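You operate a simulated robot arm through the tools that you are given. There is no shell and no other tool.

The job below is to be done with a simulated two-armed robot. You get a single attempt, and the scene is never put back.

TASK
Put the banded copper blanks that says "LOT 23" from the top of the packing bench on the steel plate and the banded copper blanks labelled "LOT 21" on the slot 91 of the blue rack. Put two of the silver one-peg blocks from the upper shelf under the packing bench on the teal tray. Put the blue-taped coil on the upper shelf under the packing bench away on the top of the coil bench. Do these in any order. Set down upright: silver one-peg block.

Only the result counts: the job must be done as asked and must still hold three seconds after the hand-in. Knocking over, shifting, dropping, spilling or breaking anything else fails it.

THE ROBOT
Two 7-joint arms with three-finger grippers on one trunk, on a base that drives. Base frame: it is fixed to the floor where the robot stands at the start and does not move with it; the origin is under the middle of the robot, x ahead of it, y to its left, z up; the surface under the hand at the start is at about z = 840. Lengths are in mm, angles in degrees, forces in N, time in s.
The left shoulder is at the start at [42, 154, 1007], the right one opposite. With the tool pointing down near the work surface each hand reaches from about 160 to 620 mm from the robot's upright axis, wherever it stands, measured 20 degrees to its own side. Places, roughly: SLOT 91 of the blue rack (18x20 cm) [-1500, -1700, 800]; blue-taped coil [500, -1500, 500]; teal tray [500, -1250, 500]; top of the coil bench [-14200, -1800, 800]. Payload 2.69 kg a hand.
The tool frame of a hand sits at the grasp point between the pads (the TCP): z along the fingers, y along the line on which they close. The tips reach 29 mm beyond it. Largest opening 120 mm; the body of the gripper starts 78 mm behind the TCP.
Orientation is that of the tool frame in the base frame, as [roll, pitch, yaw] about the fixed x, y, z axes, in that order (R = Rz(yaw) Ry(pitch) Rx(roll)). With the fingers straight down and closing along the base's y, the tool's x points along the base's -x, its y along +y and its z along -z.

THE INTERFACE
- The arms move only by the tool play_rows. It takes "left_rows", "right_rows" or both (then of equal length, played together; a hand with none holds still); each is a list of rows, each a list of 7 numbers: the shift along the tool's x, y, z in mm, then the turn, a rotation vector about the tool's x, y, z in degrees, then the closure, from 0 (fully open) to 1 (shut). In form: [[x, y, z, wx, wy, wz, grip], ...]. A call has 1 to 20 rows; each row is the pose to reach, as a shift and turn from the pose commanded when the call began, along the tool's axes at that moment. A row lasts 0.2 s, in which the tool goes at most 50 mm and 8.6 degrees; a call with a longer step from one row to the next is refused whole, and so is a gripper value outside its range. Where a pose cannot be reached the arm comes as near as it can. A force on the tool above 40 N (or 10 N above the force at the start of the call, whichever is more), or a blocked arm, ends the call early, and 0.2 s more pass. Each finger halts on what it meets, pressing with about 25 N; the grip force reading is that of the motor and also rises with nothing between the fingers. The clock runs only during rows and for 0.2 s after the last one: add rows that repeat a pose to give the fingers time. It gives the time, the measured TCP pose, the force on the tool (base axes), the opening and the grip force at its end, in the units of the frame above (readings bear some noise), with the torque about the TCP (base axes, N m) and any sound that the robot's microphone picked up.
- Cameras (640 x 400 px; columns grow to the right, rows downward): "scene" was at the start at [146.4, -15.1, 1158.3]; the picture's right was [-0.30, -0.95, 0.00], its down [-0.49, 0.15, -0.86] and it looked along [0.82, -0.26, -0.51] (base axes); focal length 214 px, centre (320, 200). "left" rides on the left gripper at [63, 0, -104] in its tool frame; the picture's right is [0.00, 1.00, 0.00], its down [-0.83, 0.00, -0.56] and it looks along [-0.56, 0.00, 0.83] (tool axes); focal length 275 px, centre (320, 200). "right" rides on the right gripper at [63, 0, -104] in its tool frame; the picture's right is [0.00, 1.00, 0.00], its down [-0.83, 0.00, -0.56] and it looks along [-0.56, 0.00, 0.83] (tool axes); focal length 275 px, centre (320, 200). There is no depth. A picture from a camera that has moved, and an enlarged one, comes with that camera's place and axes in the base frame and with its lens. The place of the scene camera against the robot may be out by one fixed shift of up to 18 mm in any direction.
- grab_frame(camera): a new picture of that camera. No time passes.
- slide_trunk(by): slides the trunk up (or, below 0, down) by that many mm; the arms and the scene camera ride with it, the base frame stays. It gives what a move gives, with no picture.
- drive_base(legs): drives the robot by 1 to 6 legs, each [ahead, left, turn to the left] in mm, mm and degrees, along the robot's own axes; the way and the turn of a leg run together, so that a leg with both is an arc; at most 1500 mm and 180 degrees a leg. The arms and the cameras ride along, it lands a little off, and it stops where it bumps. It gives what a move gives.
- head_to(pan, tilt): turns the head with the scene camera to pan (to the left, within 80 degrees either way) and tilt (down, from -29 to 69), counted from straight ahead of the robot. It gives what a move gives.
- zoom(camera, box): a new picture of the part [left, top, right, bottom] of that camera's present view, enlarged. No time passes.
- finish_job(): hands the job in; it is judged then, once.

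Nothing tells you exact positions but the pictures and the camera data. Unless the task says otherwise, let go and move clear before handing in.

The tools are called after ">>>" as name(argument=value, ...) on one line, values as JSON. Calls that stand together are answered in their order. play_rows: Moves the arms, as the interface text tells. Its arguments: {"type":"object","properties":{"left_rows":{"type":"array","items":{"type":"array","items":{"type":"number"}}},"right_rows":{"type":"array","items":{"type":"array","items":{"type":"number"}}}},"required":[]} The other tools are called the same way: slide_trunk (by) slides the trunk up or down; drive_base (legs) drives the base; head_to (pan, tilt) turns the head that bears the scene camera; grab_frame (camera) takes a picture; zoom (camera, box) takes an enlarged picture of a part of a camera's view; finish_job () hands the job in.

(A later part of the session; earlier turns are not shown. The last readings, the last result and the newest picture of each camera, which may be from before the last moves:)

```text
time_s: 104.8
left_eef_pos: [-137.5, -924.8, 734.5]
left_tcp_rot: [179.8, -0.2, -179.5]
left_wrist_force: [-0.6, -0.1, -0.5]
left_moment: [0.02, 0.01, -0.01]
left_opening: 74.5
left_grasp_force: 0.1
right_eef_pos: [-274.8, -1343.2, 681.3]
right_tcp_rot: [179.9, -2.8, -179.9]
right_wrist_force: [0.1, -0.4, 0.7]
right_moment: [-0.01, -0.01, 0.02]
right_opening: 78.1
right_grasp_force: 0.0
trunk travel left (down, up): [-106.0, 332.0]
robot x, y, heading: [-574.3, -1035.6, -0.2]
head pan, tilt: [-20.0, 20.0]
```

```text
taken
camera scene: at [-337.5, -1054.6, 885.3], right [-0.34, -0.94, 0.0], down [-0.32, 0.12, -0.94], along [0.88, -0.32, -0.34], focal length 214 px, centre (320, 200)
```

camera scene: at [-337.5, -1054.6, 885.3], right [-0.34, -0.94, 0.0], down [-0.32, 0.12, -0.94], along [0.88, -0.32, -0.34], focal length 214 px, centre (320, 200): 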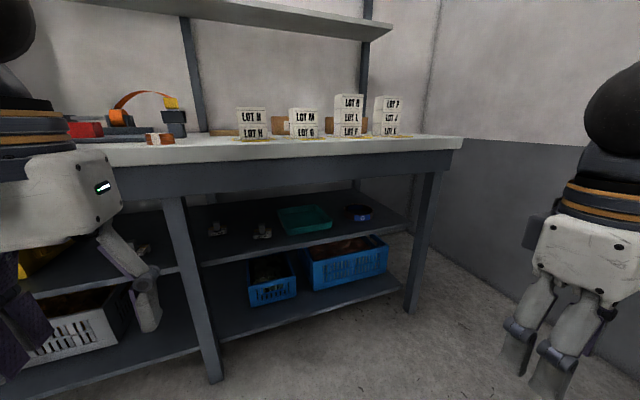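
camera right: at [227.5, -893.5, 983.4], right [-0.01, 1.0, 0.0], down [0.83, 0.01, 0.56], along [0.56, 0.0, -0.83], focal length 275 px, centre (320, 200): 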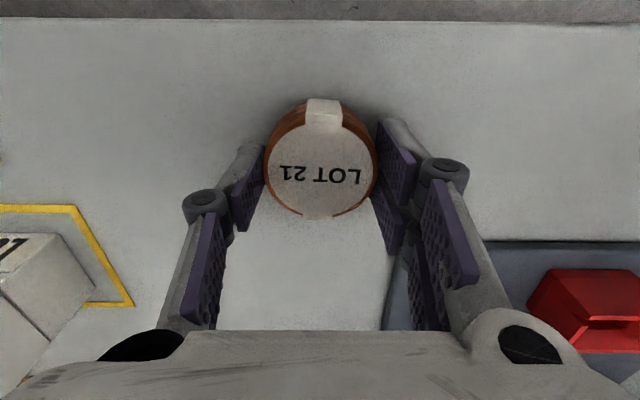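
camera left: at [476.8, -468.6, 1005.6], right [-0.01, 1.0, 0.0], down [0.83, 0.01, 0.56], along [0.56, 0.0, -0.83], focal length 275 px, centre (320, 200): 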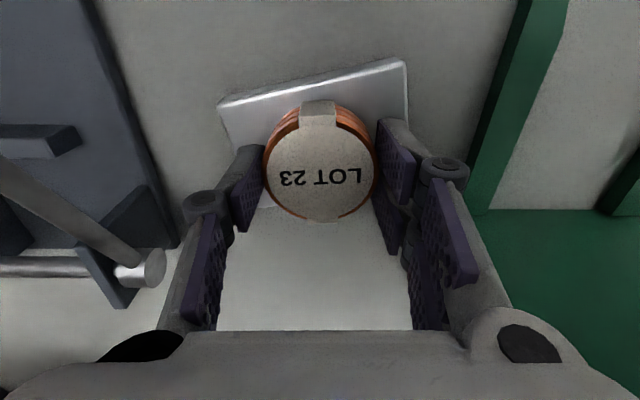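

Now I see the upper shelf under the bench: silver blocks, teal tray, and the blue-taped coil. I zoom in.

>>> zoom(camera="scene", box=[190, 190, 300, 250])

>>> zoom(camera="scene", box=[270, 190, 400, 250])

>>> zoom(camera="scene", box=[100, 220, 200, 300])

```text
5.82 times, centred on (245, 220) of scene
camera zoom: at [-337.5, -1054.6, 885.3], right [-0.34, -0.94, 0.0], down [-0.32, 0.12, -0.94], along [0.88, -0.32, -0.34], focal length 1248 px, centre (756, 84)
```

zoom: 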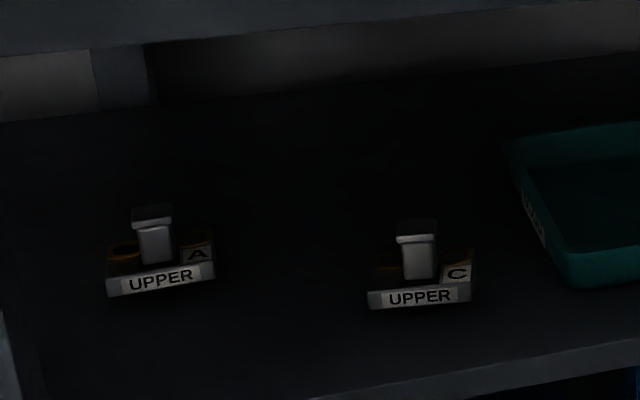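

```text
4.92 times, centred on (335, 220) of scene
camera zoom: at [-337.5, -1054.6, 885.3], right [-0.34, -0.94, 0.0], down [-0.32, 0.12, -0.94], along [0.88, -0.32, -0.34], focal length 1056 px, centre (246, 102)
```

zoom: 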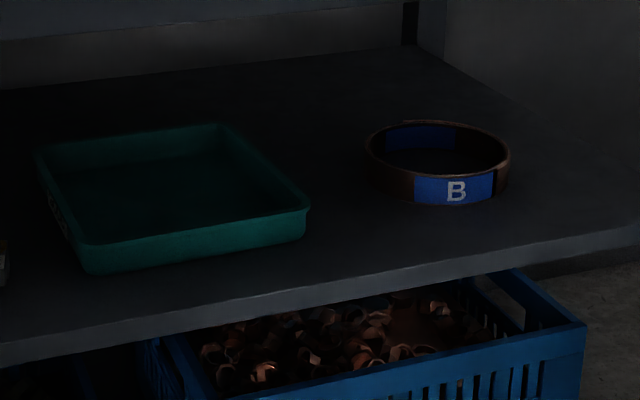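

```text
5.00 times, centred on (150, 260) of scene
camera zoom: at [-337.5, -1054.6, 885.3], right [-0.34, -0.94, 0.0], down [-0.32, 0.12, -0.94], along [0.88, -0.32, -0.34], focal length 1072 px, centre (1170, -100)
```

zoom: 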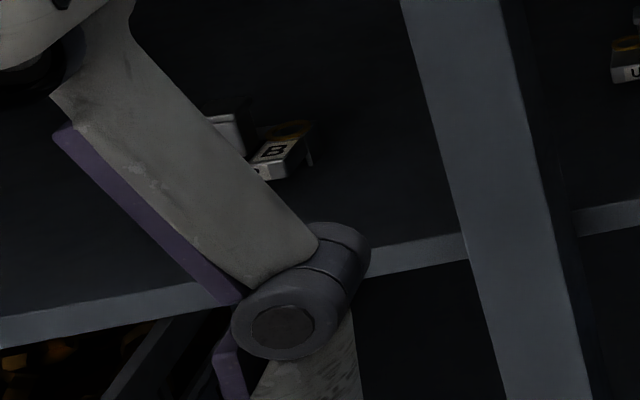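

Blocks A and C sit right of the bench leg, B left of it; the tray and coil are further right. I check the clearances (apron and shelf edge) with zooms.

>>> zoom(camera="scene", box=[150, 120, 310, 220])

>>> zoom(camera="scene", box=[310, 120, 470, 260])

```text
4.00 times, centred on (230, 170) of scene
camera zoom: at [-337.5, -1054.6, 885.3], right [-0.34, -0.94, 0.0], down [-0.32, 0.12, -0.94], along [0.88, -0.32, -0.34], focal length 858 px, centre (680, 320)
```

zoom: 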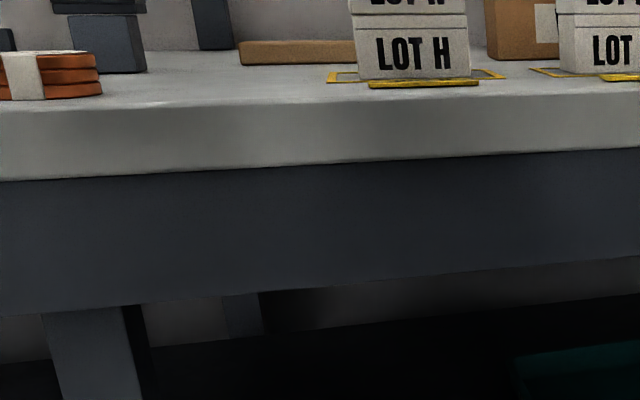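

```text
2.86 times, centred on (390, 190) of scene
camera zoom: at [-337.5, -1054.6, 885.3], right [-0.34, -0.94, 0.0], down [-0.32, 0.12, -0.94], along [0.88, -0.32, -0.34], focal length 613 px, centre (120, 229)
```

zoom: 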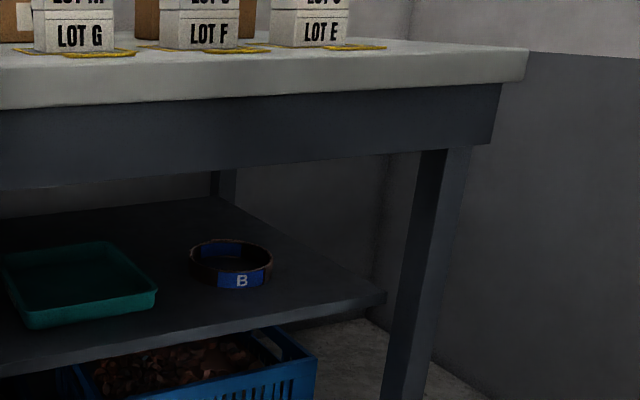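

The opening is about 220 mm (shelf ≈500 to apron ≈720), so I'll use the tools tilted about 55° forward. In the open space in front of the bench I bring both hands forward and pitch them.

>>> play_rows(left_rows=[[-20, 0, 10, 0, -7, 0, 0.3], [-40, 0, 20, 0, -14, 0, 0.3], [-60, 0, 30, 0, -21, 0, 0.3], [-80, 0, 40, 0, -28, 0, 0.3], [-100, 0, 50, 0, -35, 0, 0.3], [-120, 0, 60, 0, -42, 0, 0.3], [-140, 0, 70, 0, -49, 0, 0.3], [-160, 0, 80, 0, -55, 0, 0.3], [-160, 0, 80, 0, -55, 0, 0.3]], right_rows=[[-35, 0, 0, 0, -7, 0, 0.3], [-70, 0, 0, 0, -14, 0, 0.3], [-105, 0, 0, 0, -21, 0, 0.3], [-140, 0, 0, 0, -28, 0, 0.3], [-175, 0, 0, 0, -35, 0, 0.3], [-210, 0, 10, 0, -42, 0, 0.3], [-245, 0, 20, 0, -49, 0, 0.3], [-280, 0, 30, 0, -55, 0, 0.3], [-280, 0, 30, 0, -55, 0, 0.3]])

>>> grab_frame(camera="left")

>>> grab_frame(camera="scene")

```text
time_s: 106.8
left_eef_pos: [24.2, -924.9, 652.5]
left_tcp_rot: [179.8, 54.9, -179.8]
left_wrist_force: [0.0, 0.2, -0.2]
left_moment: [0.0, -0.03, -0.01]
left_opening: 84.0
left_grasp_force: 0.2
right_eef_pos: [2.1, -1346.6, 635.0]
right_tcp_rot: [-180.0, 52.2, -179.8]
right_wrist_force: [0.0, 0.5, 0.1]
right_moment: [-0.01, 0.01, -0.04]
right_opening: 84.0
right_grasp_force: 0.1
trunk travel left (down, up): [-106.0, 332.0]
robot x, y, heading: [-577.9, -1031.9, 0.2]
head pan, tilt: [-20.0, 20.0]
```

```text
taken
camera left: at [-96.7, -924.6, 660.3], right [-0.01, 1.0, 0.01], down [0.02, -0.01, 1.0], along [1.0, 0.01, -0.02], focal length 275 px, centre (320, 200)
```

left: 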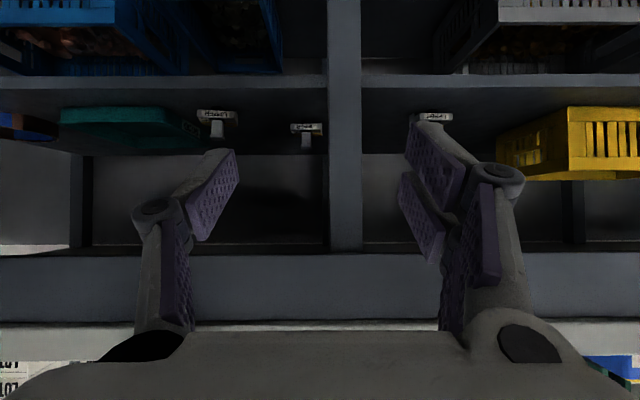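

```text
taken
camera scene: at [-337.4, -1054.6, 885.3], right [-0.34, -0.94, 0.0], down [-0.32, 0.12, -0.94], along [0.88, -0.32, -0.34], focal length 214 px, centre (320, 200)
```

scene: 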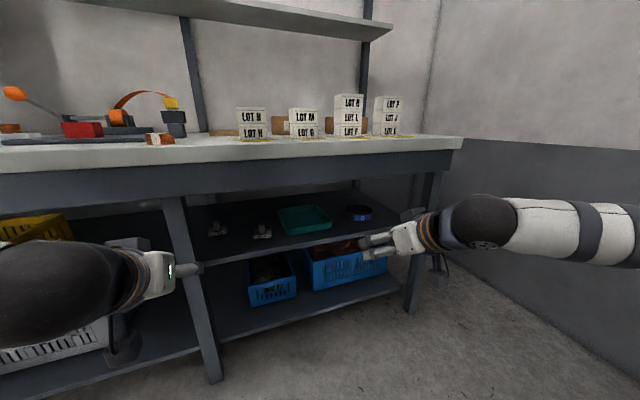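

The pitched pose works and the left wrist camera looks straight into the shelf (picture upside down). I zoom in on the blocks.

>>> zoom(camera="left", box=[180, 90, 340, 170])

>>> zoom(camera="left", box=[370, 80, 480, 150])

>>> grab_frame(camera="right")

```text
4.00 times, centred on (260, 130) of left
camera zoom: at [-96.7, -924.6, 660.3], right [-0.01, 1.0, 0.01], down [0.02, -0.01, 1.0], along [1.0, 0.01, -0.02], focal length 1101 px, centre (560, 480)
```

zoom: 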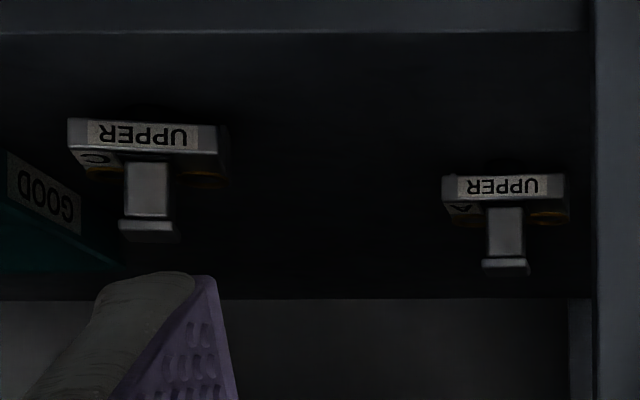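

```text
5.71 times, centred on (425, 115) of left
camera zoom: at [-96.7, -924.6, 660.3], right [-0.01, 1.0, 0.01], down [0.02, -0.01, 1.0], along [1.0, 0.01, -0.02], focal length 1573 px, centre (-280, 686)
```

zoom: 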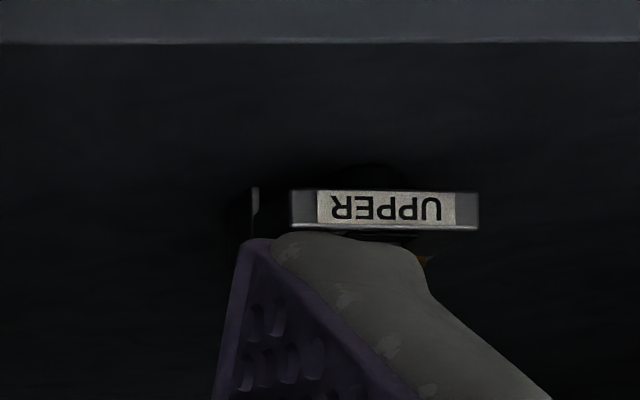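

```text
taken
camera right: at [-117.1, -1347.1, 649.8], right [0.0, 1.0, 0.0], down [0.07, 0.0, 1.0], along [1.0, 0.0, -0.07], focal length 275 px, centre (320, 200)
```

right: 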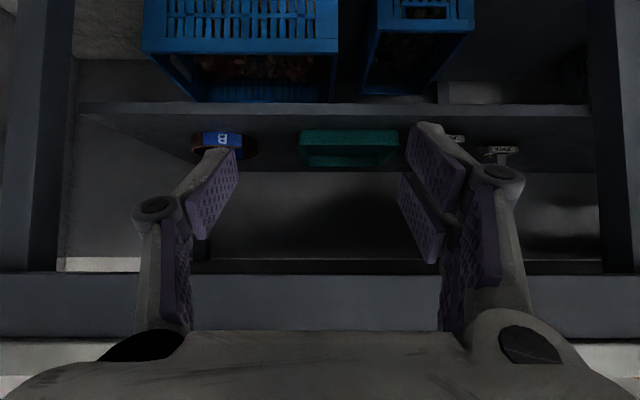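

A and C are clearly one-peg blocks (≈62 mm base, ≈50 mm tall). C is at about [385,−1100], A at about [455,−948]; the tray spans x 320–503, y −1172…−1342. I lower the trunk a bit, strafe so the left hand faces C and advance.

>>> slide_trunk(by=-60)

>>> drive_base(legs=[[0, -175, 0], [130, 0, 0]])

>>> grab_frame(camera="left")

>>> head_to(pan=0, tilt=10)

>>> grab_frame(camera="scene")

```text
time_s: 107.8
left_eef_pos: [25.5, -924.5, 594.0]
left_tcp_rot: [179.7, 54.9, -179.9]
left_wrist_force: [0.7, 0.6, 0.6]
left_moment: [0.03, -0.02, 0.0]
left_opening: 83.8
left_grasp_force: 0.0
right_eef_pos: [2.7, -1343.8, 577.2]
right_tcp_rot: [-179.9, 52.3, -179.9]
right_wrist_force: [0.8, -0.7, 1.6]
right_moment: [0.0, -0.04, 0.0]
right_opening: 84.1
right_grasp_force: 0.0
trunk travel left (down, up): [-46.0, 392.0]
robot x, y, heading: [-573.2, -1031.1, 0.0]
head pan, tilt: [-20.0, 20.0]
```

```text
time_s: 110.6
left_eef_pos: [157.1, -1095.2, 592.5]
left_tcp_rot: [179.7, 54.7, -179.5]
left_wrist_force: [0.0, 0.6, 0.4]
left_moment: [-0.03, 0.0, 0.05]
left_opening: 84.2
left_grasp_force: 0.1
right_eef_pos: [138.5, -1515.7, 577.2]
right_tcp_rot: [-179.9, 52.2, -179.6]
right_wrist_force: [0.5, -0.3, 0.3]
right_moment: [0.0, -0.01, 0.0]
right_opening: 83.8
right_grasp_force: 0.0
trunk travel left (down, up): [-46.0, 392.0]
robot x, y, heading: [-441.3, -1207.6, 0.3]
head pan, tilt: [-20.0, 20.0]
```

```text
taken
camera left: at [36.5, -1096.8, 600.4], right [-0.01, 1.0, 0.01], down [0.02, -0.01, 1.0], along [1.0, 0.01, -0.02], focal length 275 px, centre (320, 200)
```

left: 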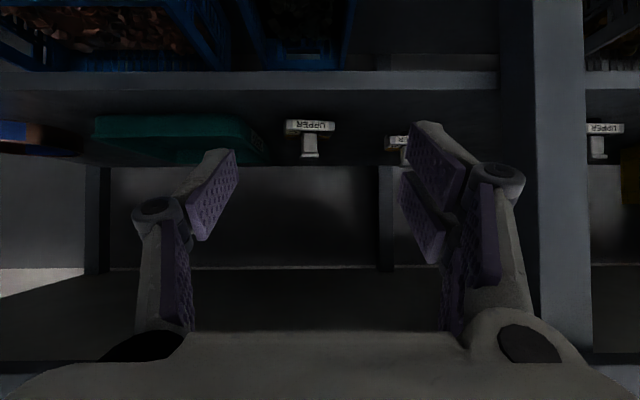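

```text
time_s: 111.5
left_eef_pos: [158.1, -1095.2, 592.9]
left_tcp_rot: [179.8, 54.8, -179.5]
left_wrist_force: [1.1, -0.2, 0.0]
left_moment: [-0.03, -0.02, 0.0]
left_opening: 84.2
left_grasp_force: 0.1
right_eef_pos: [138.4, -1513.9, 576.1]
right_tcp_rot: [179.9, 52.1, -179.7]
right_wrist_force: [-0.5, 1.0, 0.5]
right_moment: [0.0, 0.04, -0.05]
right_opening: 83.8
right_grasp_force: 0.0
trunk travel left (down, up): [-46.0, 392.0]
robot x, y, heading: [-440.4, -1210.0, 0.2]
head pan, tilt: [0.0, 10.0]
```

```text
taken
camera scene: at [-177.1, -1196.2, 834.5], right [0.01, -1.0, 0.0], down [-0.17, 0.0, -0.98], along [0.98, 0.01, -0.17], focal length 214 px, centre (320, 200)
```

scene: 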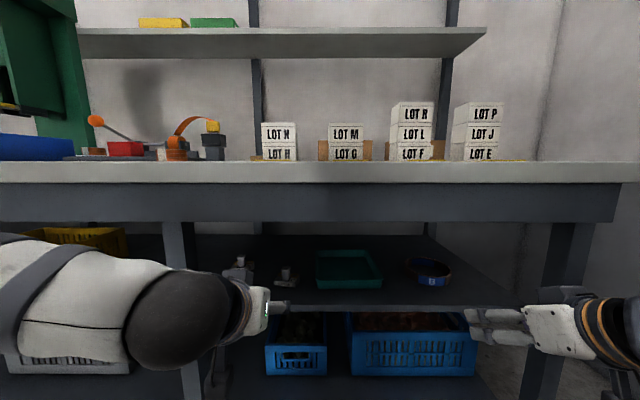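

>>> zoom(camera="left", box=[260, 100, 360, 170])

>>> zoom(camera="scene", box=[210, 240, 320, 300])

```text
5.71 times, centred on (310, 135) of left
camera zoom: at [36.5, -1096.8, 600.4], right [-0.01, 1.0, 0.01], down [0.02, -0.01, 1.0], along [1.0, 0.01, -0.02], focal length 1573 px, centre (377, 571)
```

zoom: 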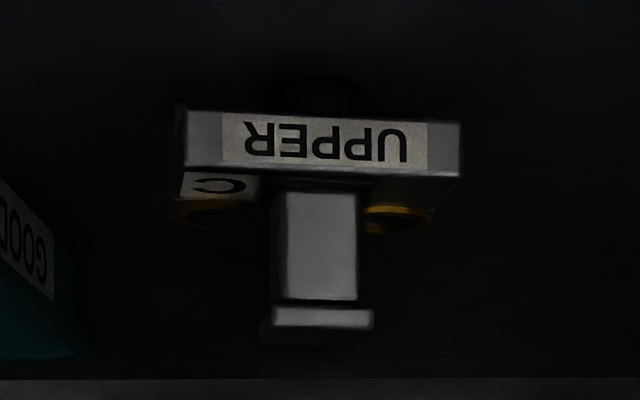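

```text
5.82 times, centred on (265, 270) of scene
camera zoom: at [-177.1, -1196.2, 834.5], right [0.01, -1.0, 0.0], down [-0.17, 0.0, -0.98], along [0.98, 0.01, -0.17], focal length 1248 px, centre (640, -207)
```

zoom: 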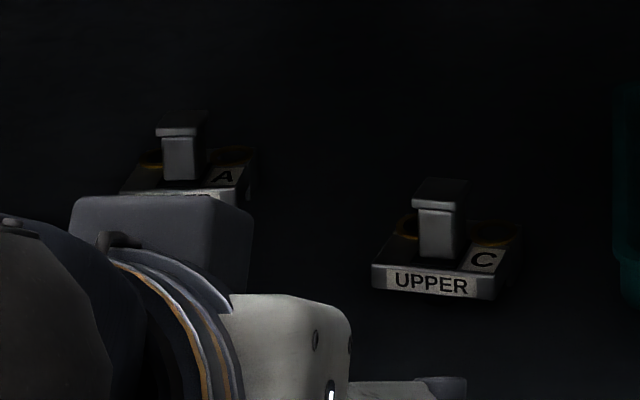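

C's peg (19 mm wide) is centred near [375,−1106], stem z 514–540, block yawed about −9°. I move the left hand in to a pre-grasp just in front of it.

>>> play_rows(left_rows=[[-1, -4, 36, 1.6, 0, 1.1, 0.4], [-6, -9, 69, 3.2, 0, 2.3, 0.5], [-25, -9, 105, 5, 0, 3.5, 0.5], [-48, -9, 143, 6.5, 0, 4.6, 0.5], [-48, -9, 143, 6.5, 0, 4.6, 0.5]])

>>> grab_frame(camera="left")

>>> zoom(camera="left", box=[240, 80, 400, 200])

```text
time_s: 112.7
left_eef_pos: [302.3, -1102.4, 550.7]
left_tcp_rot: [179.6, 54.7, 172.4]
left_wrist_force: [-0.3, 0.3, 0.5]
left_moment: [0.03, 0.0, -0.02]
left_opening: 60.0
left_grasp_force: 0.0
right_eef_pos: [137.5, -1515.1, 576.2]
right_tcp_rot: [-179.9, 52.1, -179.7]
right_wrist_force: [0.0, -0.7, -0.2]
right_moment: [0.02, 0.0, -0.01]
right_opening: 83.9
right_grasp_force: 0.0
trunk travel left (down, up): [-46.0, 392.0]
robot x, y, heading: [-441.0, -1210.8, 0.3]
head pan, tilt: [0.0, 10.0]
```

```text
taken
camera left: at [182.1, -1087.0, 559.4], right [0.13, 0.99, 0.01], down [0.02, -0.01, 1.0], along [0.99, -0.13, -0.02], focal length 275 px, centre (320, 200)
```

left: 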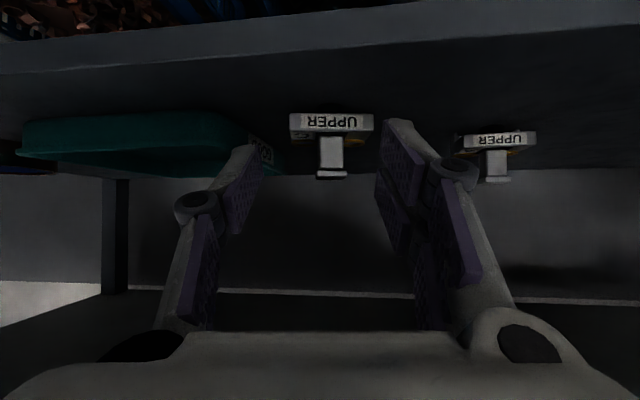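

```text
3.33 times, centred on (320, 140) of left
camera zoom: at [182.1, -1087.0, 559.4], right [0.13, 0.99, 0.01], down [0.02, -0.01, 1.0], along [0.99, -0.13, -0.02], focal length 918 px, centre (320, 400)
```

zoom: 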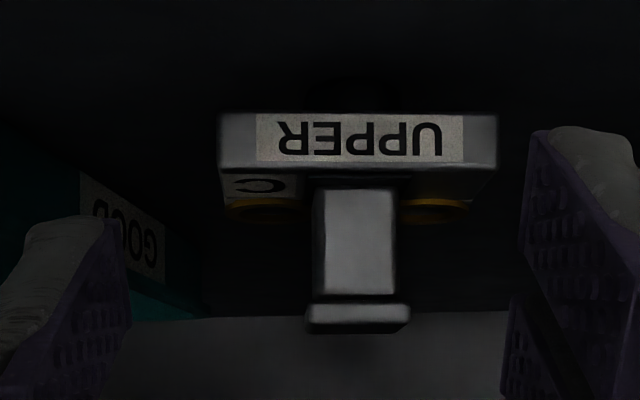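

Well aligned; I shift 7 mm laterally, go forward 64 mm and grip the peg.

>>> play_rows(left_rows=[[5.6, 7, 3.8, 0, 0, 0, 0.5], [-5.6, 7, 20.4, 0, 0, 0, 0.5], [-17.9, 7, 38.6, 0, 0, 0, 0.5], [-30.3, 7, 56.9, 0, 0, 0, 0.5], [-30.3, 7, 56.9, 0, 0, 0, 0.5]])

>>> grab_frame(camera="left")

>>> zoom(camera="left", box=[240, 80, 400, 200])

```text
time_s: 113.9
left_eef_pos: [366.8, -1102.4, 541.9]
left_tcp_rot: [179.6, 54.8, 172.5]
left_wrist_force: [0.0, 0.0, -0.1]
left_moment: [0.04, 0.0, 0.03]
left_opening: 60.0
left_grasp_force: 0.0
right_eef_pos: [138.3, -1515.8, 575.7]
right_tcp_rot: [-179.9, 52.2, -179.6]
right_wrist_force: [-0.3, 0.5, 0.6]
right_moment: [0.01, -0.03, 0.01]
right_opening: 84.1
right_grasp_force: 0.0
trunk travel left (down, up): [-46.0, 392.0]
robot x, y, heading: [-440.5, -1210.0, 0.6]
head pan, tilt: [0.0, 10.0]
```

```text
taken
camera left: at [245.2, -1087.6, 549.9], right [0.13, 0.99, 0.01], down [0.02, -0.01, 1.0], along [0.99, -0.13, -0.02], focal length 275 px, centre (320, 200)
```

left: 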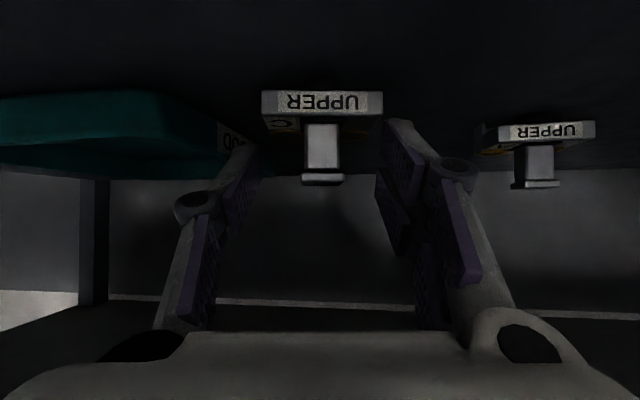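

```text
3.33 times, centred on (320, 140) of left
camera zoom: at [245.2, -1087.6, 549.9], right [0.13, 0.99, 0.01], down [0.02, -0.01, 1.0], along [0.99, -0.13, -0.02], focal length 918 px, centre (320, 400)
```

zoom: 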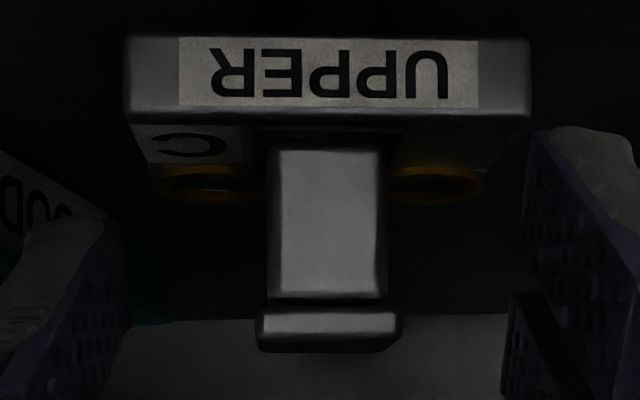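

Comparing scales between views, the block is ~22 mm farther and the shelf is at z≈490. I correct: forward 28 mm more and down ~9 mm.

>>> play_rows(left_rows=[[-1, 1, 10, 0, 0, 0, 0.5], [-5, 1, 19, 0, 0, 0, 0.5], [-8.7, 1, 27.9, 0, 0, 0, 0.5], [-8.7, 1, 27.9, 0, 0, 0, 0.5]])

>>> zoom(camera="left", box=[220, 40, 420, 200])

>>> zoom(camera="scene", box=[210, 230, 340, 310])

```text
time_s: 114.9
left_eef_pos: [394.7, -1105.6, 533.6]
left_tcp_rot: [179.6, 54.8, 172.5]
left_wrist_force: [0.5, 0.7, -0.1]
left_moment: [0.01, 0.0, 0.01]
left_opening: 60.7
left_grasp_force: 0.4
right_eef_pos: [139.0, -1515.1, 577.1]
right_tcp_rot: [-179.8, 52.1, -179.6]
right_wrist_force: [0.4, -0.6, -1.2]
right_moment: [-0.02, 0.01, 0.04]
right_opening: 84.2
right_grasp_force: 0.1
trunk travel left (down, up): [-46.0, 392.0]
robot x, y, heading: [-442.6, -1209.2, 0.1]
head pan, tilt: [0.0, 10.0]
```

```text
2.50 times, centred on (320, 120) of left
camera zoom: at [273.9, -1090.2, 540.8], right [0.13, 0.99, 0.01], down [0.02, -0.01, 1.0], along [0.99, -0.13, -0.02], focal length 688 px, centre (320, 400)
```

zoom: 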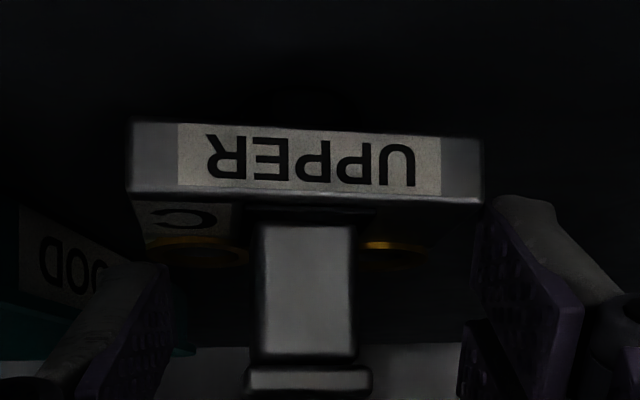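

```text
4.92 times, centred on (275, 270) of scene
camera zoom: at [-177.1, -1196.1, 834.5], right [0.01, -1.0, 0.0], down [-0.17, 0.0, -0.98], along [0.98, 0.01, -0.17], focal length 1056 px, centre (542, -145)
```

zoom: 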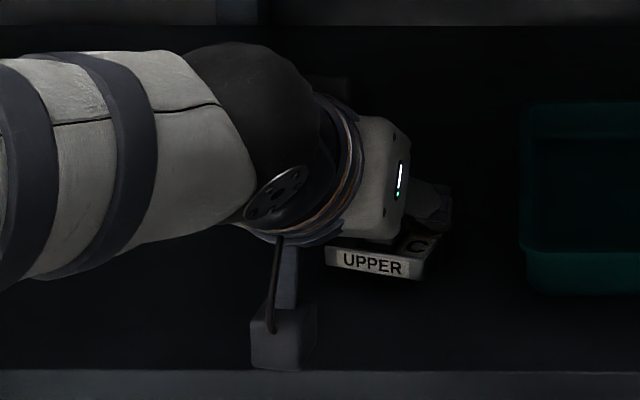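

A fingertip seems to have nudged the base slightly. I raise 5 mm, recentre, advance a little and close on the peg.

>>> play_rows(left_rows=[[-4.2, -1, -2.8, 0, 0, 0, 0.5], [-5, -2, -3, 0, 0, 0, 0.5], [-7.8, -2, 1.2, 0, 0, 0, 0.5], [-7.8, -2, 1.2, 0, 0, 0, 0.65], [-7.8, -2, 1.2, 0, 0, 0, 0.8], [-7.8, -2, 1.2, 0, 0, 0, 0.95], [-7.8, -2, 1.2, 0, 0, 0, 0.95]])

>>> zoom(camera="left", box=[220, 40, 420, 200])

```text
time_s: 116.5
left_eef_pos: [399.8, -1107.2, 538.7]
left_tcp_rot: [179.7, 54.9, 172.5]
left_wrist_force: [1.1, 0.1, 1.2]
left_moment: [0.13, -0.12, -0.07]
left_opening: 23.5
left_grasp_force: 24.8
right_eef_pos: [138.1, -1516.1, 576.6]
right_tcp_rot: [179.9, 52.2, -179.6]
right_wrist_force: [0.8, 0.2, -0.2]
right_moment: [-0.01, 0.0, -0.01]
right_opening: 84.0
right_grasp_force: 0.1
trunk travel left (down, up): [-46.0, 392.0]
robot x, y, heading: [-442.3, -1211.6, 0.3]
head pan, tilt: [0.0, 10.0]
```

```text
2.50 times, centred on (320, 120) of left
camera zoom: at [279.6, -1092.8, 546.3], right [0.13, 0.99, 0.01], down [0.02, -0.01, 1.0], along [0.99, -0.13, -0.02], focal length 688 px, centre (320, 400)
```

zoom: 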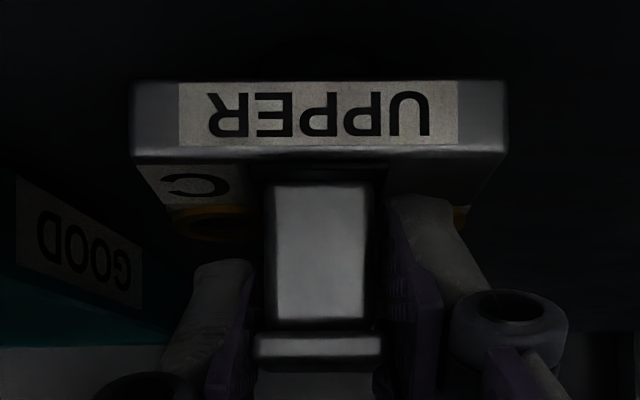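

Gripped on the peg (23.5 mm). I lift slightly, back out to the shelf front, then raise to clear the tray rim.

>>> play_rows(left_rows=[[-4, 0, -2.9, 0, 0, 0, 0.95], [-6.5, 0, -4.6, 0, 0, 0, 0.95], [5, 0, -21, 0, 0, 0, 0.95], [16.5, 0, -37, 0, 0, 0, 0.95], [25, 0, -49.6, 0, 0, 0, 0.95], [8, 0, -62, 0, 0, 0, 0.95], [-9.3, 0, -73.8, 0, 0, 0, 0.95], [-9.3, 0, -73.8, 0, 0, 0, 0.95]])

>>> grab_frame(camera="left")

>>> grab_frame(camera="scene")

```text
time_s: 118.3
left_eef_pos: [346.0, -1102.1, 588.9]
left_tcp_rot: [179.6, 54.8, 172.5]
left_wrist_force: [-0.4, -0.1, -3.6]
left_moment: [0.0, 0.06, -0.03]
left_opening: 23.4
left_grasp_force: 24.6
left hand out of reach, approached as far as the arm can: row 5
right_eef_pos: [138.3, -1514.7, 576.3]
right_tcp_rot: [-179.9, 52.2, -179.6]
right_wrist_force: [0.0, 0.0, -0.4]
right_moment: [-0.02, -0.02, -0.03]
right_opening: 84.2
right_grasp_force: 0.0
trunk travel left (down, up): [-46.0, 392.0]
robot x, y, heading: [-441.1, -1209.7, 0.3]
head pan, tilt: [0.0, 10.0]
```

```text
taken
camera left: at [225.7, -1087.3, 596.3], right [0.13, 0.99, 0.01], down [0.02, -0.01, 1.0], along [0.99, -0.13, -0.03], focal length 275 px, centre (320, 200)
```

left: 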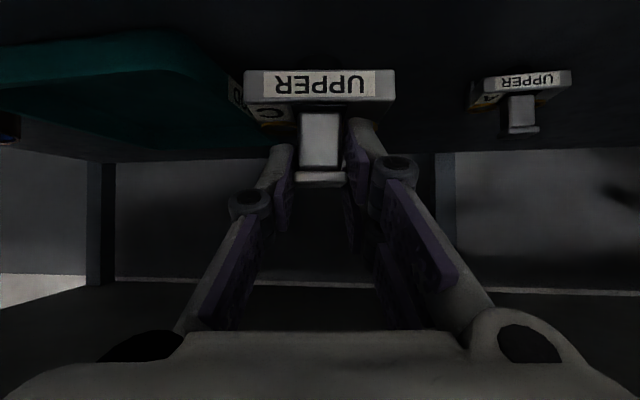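

```text
taken
camera scene: at [-176.9, -1196.0, 834.4], right [0.01, -1.0, 0.0], down [-0.17, 0.0, -0.98], along [0.98, 0.01, -0.17], focal length 214 px, centre (320, 200)
```

scene: 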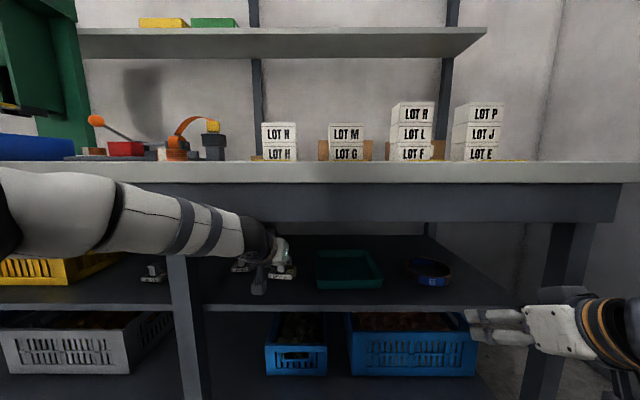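

>>> zoom(camera="scene", box=[230, 220, 470, 320])

>>> zoom(camera="left", box=[0, 20, 320, 180])

>>> grab_frame(camera="right")

```text
2.67 times, centred on (350, 270) of scene
camera zoom: at [-176.9, -1196.0, 834.4], right [0.01, -1.0, 0.0], down [-0.17, 0.0, -0.98], along [0.98, 0.01, -0.17], focal length 572 px, centre (240, 13)
```

zoom: 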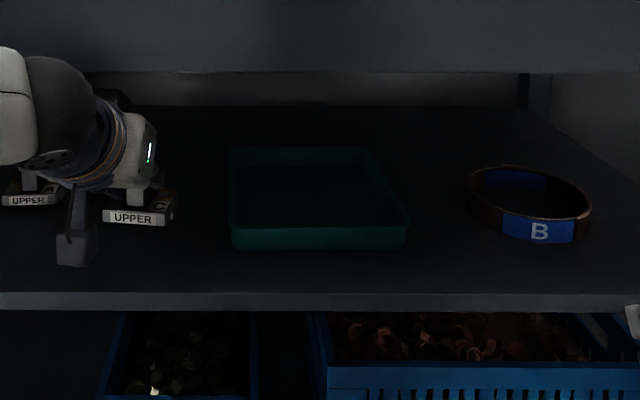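

```text
2.00 times, centred on (160, 100) of left
camera zoom: at [225.7, -1087.3, 596.3], right [0.13, 0.99, 0.01], down [0.02, -0.01, 1.0], along [0.99, -0.13, -0.03], focal length 551 px, centre (640, 400)
```

zoom: 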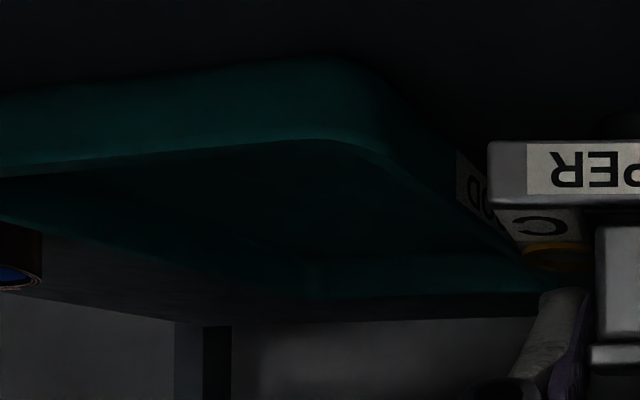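

```text
taken
camera right: at [17.8, -1516.8, 591.1], right [-0.01, 1.0, 0.0], down [0.07, 0.0, 1.0], along [1.0, 0.01, -0.07], focal length 275 px, centre (320, 200)
```

right: 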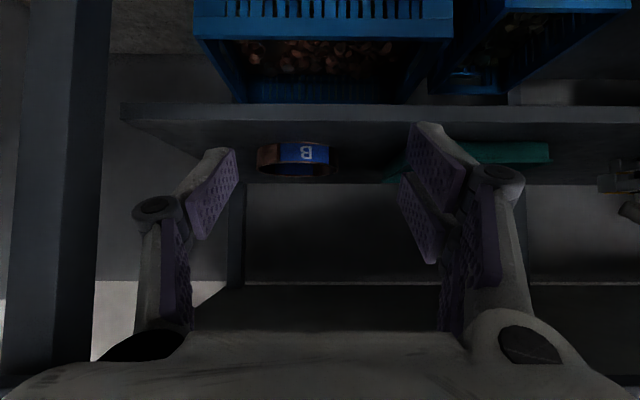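

C is held well. The tray (rim z≈514) spans x≈376–580, y≈−1185…−1366. I pitch the tool a bit flatter for apron clearance, tuck the right hand in, then drive right.

>>> play_rows(left_rows=[[0, 0, 0, 0, -4, 0, 0.95], [0, 0, 0, 0, -8, 0, 0.95], [0, 0, 0, 0, -8, 0, 0.95], [0, 0, 0, 0, -8, 0, 0.95]], right_rows=[[0, 35, 0, 0, 0, 0, 0.3], [0, 70, 0, 0, 0, 0, 0.3], [0, 100, 0, 0, 0, 0, 0.3], [0, 110, 0, 0, 0, 0, 0.3]])

>>> drive_base(legs=[[0, -170, 0]])

>>> grab_frame(camera="scene")

>>> grab_frame(camera="left")

```text
time_s: 119.3
left_eef_pos: [346.6, -1102.2, 588.2]
left_tcp_rot: [179.6, 62.8, 172.5]
left_wrist_force: [0.1, -0.5, -3.7]
left_moment: [-0.02, 0.07, -0.01]
left_opening: 23.4
left_grasp_force: 25.1
right_eef_pos: [138.0, -1404.5, 576.2]
right_tcp_rot: [-179.9, 52.1, -179.7]
right_wrist_force: [0.1, -0.3, 1.0]
right_moment: [-0.01, -0.01, 0.01]
right_opening: 84.0
right_grasp_force: 0.0
trunk travel left (down, up): [-46.0, 392.0]
robot x, y, heading: [-443.1, -1209.2, 0.4]
head pan, tilt: [0.0, 10.0]
```

```text
time_s: 121.2
left_eef_pos: [347.2, -1266.3, 589.0]
left_tcp_rot: [179.5, 62.7, 172.8]
left_wrist_force: [-0.1, -0.4, -3.7]
left_moment: [-0.01, 0.1, 0.01]
left_opening: 23.4
left_grasp_force: 24.9
right_eef_pos: [139.8, -1569.8, 575.2]
right_tcp_rot: [-179.9, 52.0, -179.2]
right_wrist_force: [0.1, 0.2, 0.6]
right_moment: [-0.02, 0.02, -0.03]
right_opening: 84.2
right_grasp_force: 0.0
trunk travel left (down, up): [-46.0, 392.0]
robot x, y, heading: [-440.1, -1379.8, 0.6]
head pan, tilt: [0.0, 10.0]
```

```text
taken
camera scene: at [-175.3, -1363.1, 834.4], right [0.01, -1.0, 0.0], down [-0.17, 0.0, -0.98], along [0.98, 0.01, -0.17], focal length 214 px, centre (320, 200)
```

scene: 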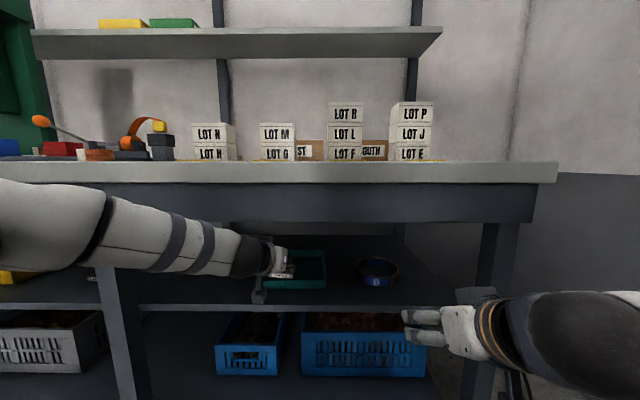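

```text
taken
camera left: at [226.5, -1251.6, 579.4], right [0.12, 0.99, 0.01], down [-0.11, 0.01, 0.99], along [0.99, -0.12, 0.11], focal length 275 px, centre (320, 200)
```

left: 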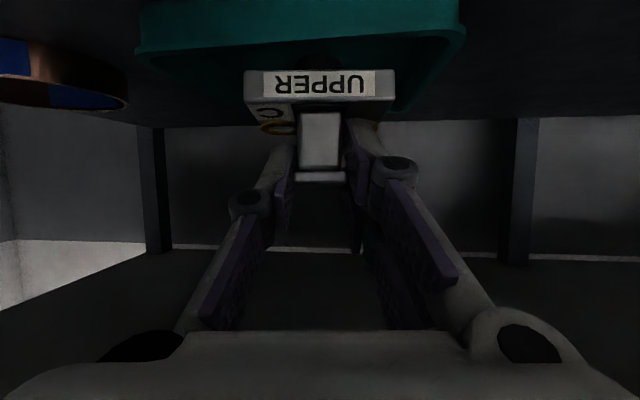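

I shift laterally and forward to hover C over the right half of the tray.

>>> play_rows(left_rows=[[-1.4, -25, 2.7, 0, 0, 0, 0.95], [-3, -50, 5.8, 0, 0, 0, 0.95], [-8.8, -48, 23.6, 0, 0, 0, 0.95], [-15.3, -45, 42.8, 0, 0, 0, 0.95], [-22.3, -43, 60.6, 0, 0, 0, 0.95], [-22.3, -43, 60.6, 0, 0, 0, 0.95]])

>>> grab_frame(camera="left")

>>> zoom(camera="scene", box=[220, 230, 400, 320])

```text
time_s: 122.6
left_eef_pos: [406.1, -1318.1, 579.1]
left_tcp_rot: [179.6, 62.7, 172.9]
left_wrist_force: [0.4, 0.3, -3.4]
left_moment: [0.02, 0.09, 0.02]
left_opening: 23.4
left_grasp_force: 24.9
right_eef_pos: [140.2, -1570.7, 575.0]
right_tcp_rot: [-179.8, 52.1, -179.2]
right_wrist_force: [0.3, 0.0, 0.7]
right_moment: [0.01, 0.02, 0.0]
right_opening: 83.9
right_grasp_force: 0.1
trunk travel left (down, up): [-46.0, 392.0]
robot x, y, heading: [-437.3, -1378.8, 0.9]
head pan, tilt: [0.0, 10.0]
```

```text
taken
camera left: at [285.6, -1302.7, 570.6], right [0.12, 0.99, 0.01], down [-0.11, 0.01, 0.99], along [0.99, -0.12, 0.11], focal length 275 px, centre (320, 200)
```

left: 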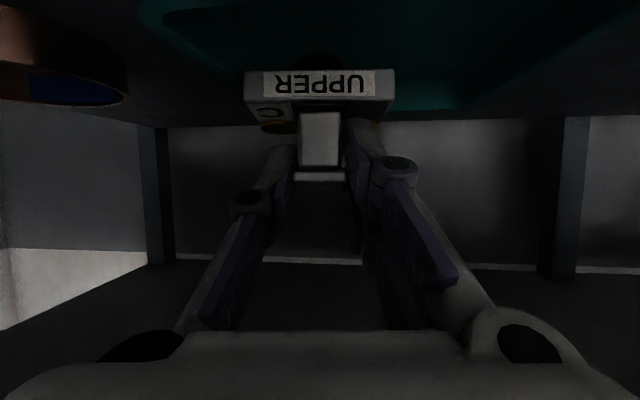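

```text
3.56 times, centred on (310, 275) of scene
camera zoom: at [-175.3, -1363.1, 834.4], right [0.01, -1.0, 0.0], down [-0.17, 0.0, -0.98], along [0.98, 0.01, -0.17], focal length 763 px, centre (356, -67)
```

zoom: 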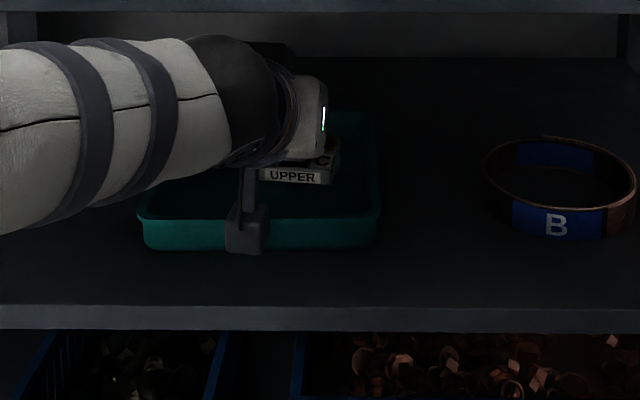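

Over the tray's right part. I lower while levelling the block.

>>> play_rows(left_rows=[[9, 0, 4.6, 0, 3, 0, 0.95], [17.8, 0, 9.2, 0, 6, 0, 0.95], [25, 0, 12.9, 0, 7.8, 0, 0.95], [28.4, 0, 14.7, 0, 7.8, 0, 0.95], [28.4, 0, 14.7, 0, 7.8, 0, 0.95]])

>>> zoom(camera="scene", box=[220, 230, 400, 320])

>>> grab_frame(camera="left")

```text
time_s: 123.8
left_eef_pos: [404.0, -1314.7, 549.3]
left_tcp_rot: [179.7, 54.9, 172.9]
left_wrist_force: [0.9, -0.5, -4.2]
left_moment: [0.04, 0.05, -0.05]
left_opening: 23.1
left_grasp_force: 25.1
left hand out of reach, approached as far as the arm can: row 3, 4, 5
right_eef_pos: [139.7, -1570.0, 575.7]
right_tcp_rot: [-179.9, 52.2, -179.2]
right_wrist_force: [-0.1, 0.5, 0.1]
right_moment: [-0.01, 0.0, -0.02]
right_opening: 83.8
right_grasp_force: 0.2
trunk travel left (down, up): [-46.0, 392.0]
robot x, y, heading: [-440.6, -1378.5, 0.8]
head pan, tilt: [0.0, 10.0]
```

```text
3.56 times, centred on (310, 275) of scene
camera zoom: at [-175.3, -1363.1, 834.4], right [0.01, -1.0, 0.0], down [-0.17, 0.0, -0.98], along [0.98, 0.01, -0.17], focal length 763 px, centre (356, -67)
```

zoom: 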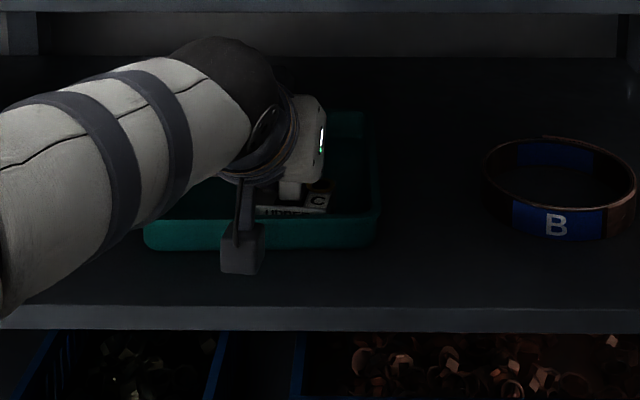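

```text
taken
camera left: at [282.8, -1300.0, 556.6], right [0.12, 0.99, 0.01], down [0.02, -0.01, 1.0], along [0.99, -0.12, -0.02], focal length 275 px, centre (320, 200)
```

left: 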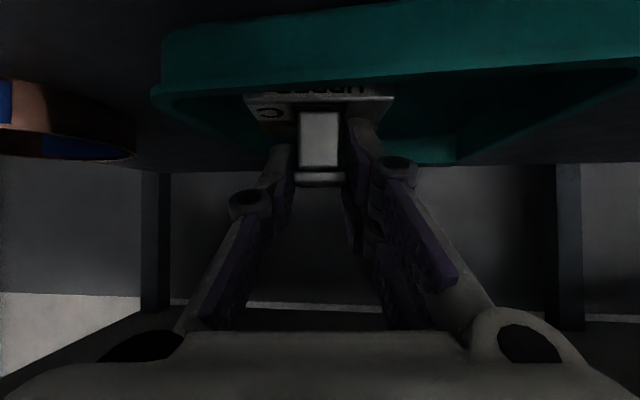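

Near the arm's extension limit, but only a few mm remain. I lower in small steps.

>>> play_rows(left_rows=[[1.6, 0, 1.2, 0, 0, 0, 0.95], [3.3, 0, 2.3, 0, 0, 0, 0.95], [4.9, 0, 3.5, 0, 0, 0, 0.95], [4.9, 0, 3.5, 0, 0, 0, 0.95]])

>>> zoom(camera="scene", box=[270, 260, 350, 310])

```text
time_s: 124.8
left_eef_pos: [404.1, -1313.2, 542.6]
left_tcp_rot: [179.7, 54.9, 172.9]
left_wrist_force: [0.1, -0.1, -3.8]
left_moment: [0.01, 0.05, -0.01]
left_opening: 23.3
left_grasp_force: 25.0
right_eef_pos: [138.8, -1569.3, 573.9]
right_tcp_rot: [-179.9, 52.1, -179.2]
right_wrist_force: [0.7, 0.2, 0.1]
right_moment: [-0.02, -0.02, -0.02]
right_opening: 83.9
right_grasp_force: 0.1
trunk travel left (down, up): [-46.0, 392.0]
robot x, y, heading: [-441.7, -1378.3, 0.6]
head pan, tilt: [0.0, 10.0]
```

```text
8.00 times, centred on (310, 285) of scene
camera zoom: at [-175.3, -1363.1, 834.4], right [0.01, -1.0, 0.0], down [-0.17, 0.0, -0.98], along [0.98, 0.01, -0.17], focal length 1716 px, centre (400, -480)
```

zoom: 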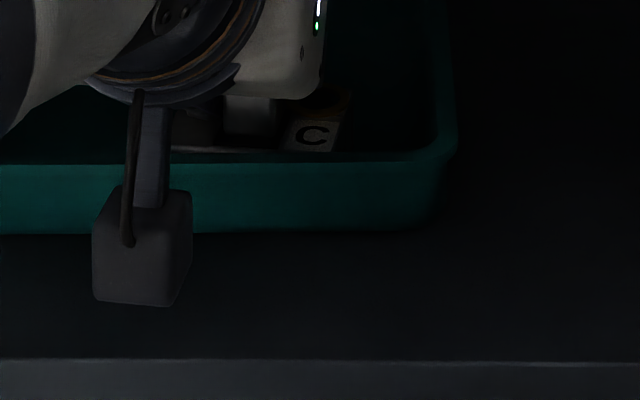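

>>> play_rows(left_rows=[[0.8, 0, 0.6, 0, 0, 0, 0.95], [1.6, 0, 1.2, 0, 0, 0, 0.95], [2.4, 0, 1.7, 0, 0, 0, 0.95], [2.4, 0, 1.7, 0, 0, 0, 0.95]])

```text
time_s: 125.8
left_eef_pos: [403.1, -1312.4, 542.5]
left_tcp_rot: [179.7, 55.3, 172.9]
left_wrist_force: [4.5, 0.4, 10.2]
left_moment: [0.01, -0.29, -0.03]
left_opening: 23.4
left_grasp_force: 25.7
right_eef_pos: [139.4, -1569.7, 574.8]
right_tcp_rot: [179.9, 52.2, -179.3]
right_wrist_force: [0.2, -0.1, 0.0]
right_moment: [-0.01, -0.01, 0.0]
right_opening: 84.2
right_grasp_force: 0.0
trunk travel left (down, up): [-46.0, 392.0]
robot x, y, heading: [-441.2, -1375.8, 0.5]
head pan, tilt: [0.0, 10.0]
```

Contact. I release and retreat straight back.

>>> play_rows(left_rows=[[-1.6, 0, -1.1, 0, 0, 0, 0.8], [-1.6, 0, -1.1, 0, 0, 0, 0.65], [-1.6, 0, -1.1, 0, 0, 0, 0.6], [-1.6, 0, -1.1, 0, 0, 0, 0.6], [4, 0, -13, 0, 0, 0, 0.6], [10, 0, -30, 0, 0, 0, 0.6], [20, 0, -52, 0, 0, 0, 0.6], [30, 0, -72, 0, 0, 0, 0.6]])

>>> grab_frame(camera="left")

>>> zoom(camera="scene", box=[220, 230, 400, 320])

```text
time_s: 127.6
left_eef_pos: [337.8, -1301.3, 540.7]
left_tcp_rot: [179.6, 51.9, 173.1]
left_wrist_force: [-0.8, -0.9, 1.0]
left_moment: [0.02, -0.01, 0.03]
left_opening: 47.9
left_grasp_force: 0.1
left hand out of reach, approached as far as the arm can: row 8
right_eef_pos: [140.6, -1568.0, 576.1]
right_tcp_rot: [-179.9, 52.2, -179.2]
right_wrist_force: [0.5, 0.3, 1.0]
right_moment: [0.0, 0.01, 0.0]
right_opening: 84.1
right_grasp_force: 0.1
trunk travel left (down, up): [-46.0, 392.0]
robot x, y, heading: [-438.3, -1374.8, 0.6]
head pan, tilt: [0.0, 10.0]
```

```text
taken
camera left: at [218.6, -1287.8, 554.4], right [0.12, 0.99, 0.01], down [0.07, -0.02, 1.0], along [0.99, -0.11, -0.08], focal length 275 px, centre (320, 200)
```

left: 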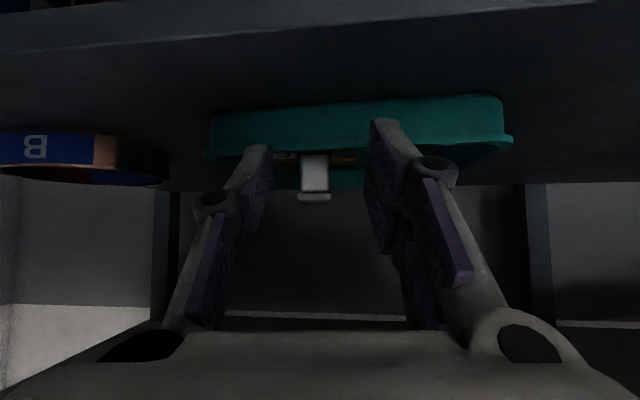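

```text
3.56 times, centred on (310, 275) of scene
camera zoom: at [-175.6, -1363.0, 834.5], right [0.01, -1.0, 0.0], down [-0.17, 0.0, -0.98], along [0.98, 0.01, -0.17], focal length 763 px, centre (356, -67)
```

zoom: 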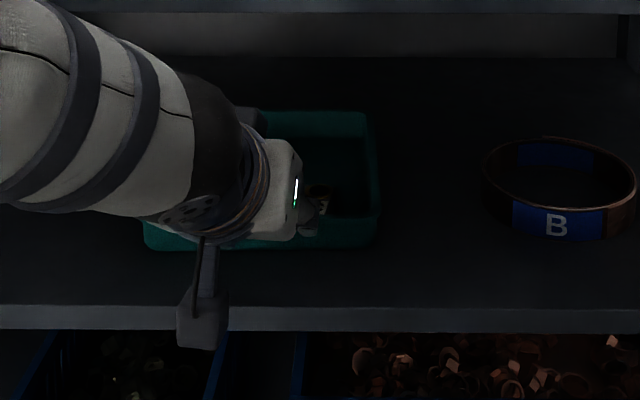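

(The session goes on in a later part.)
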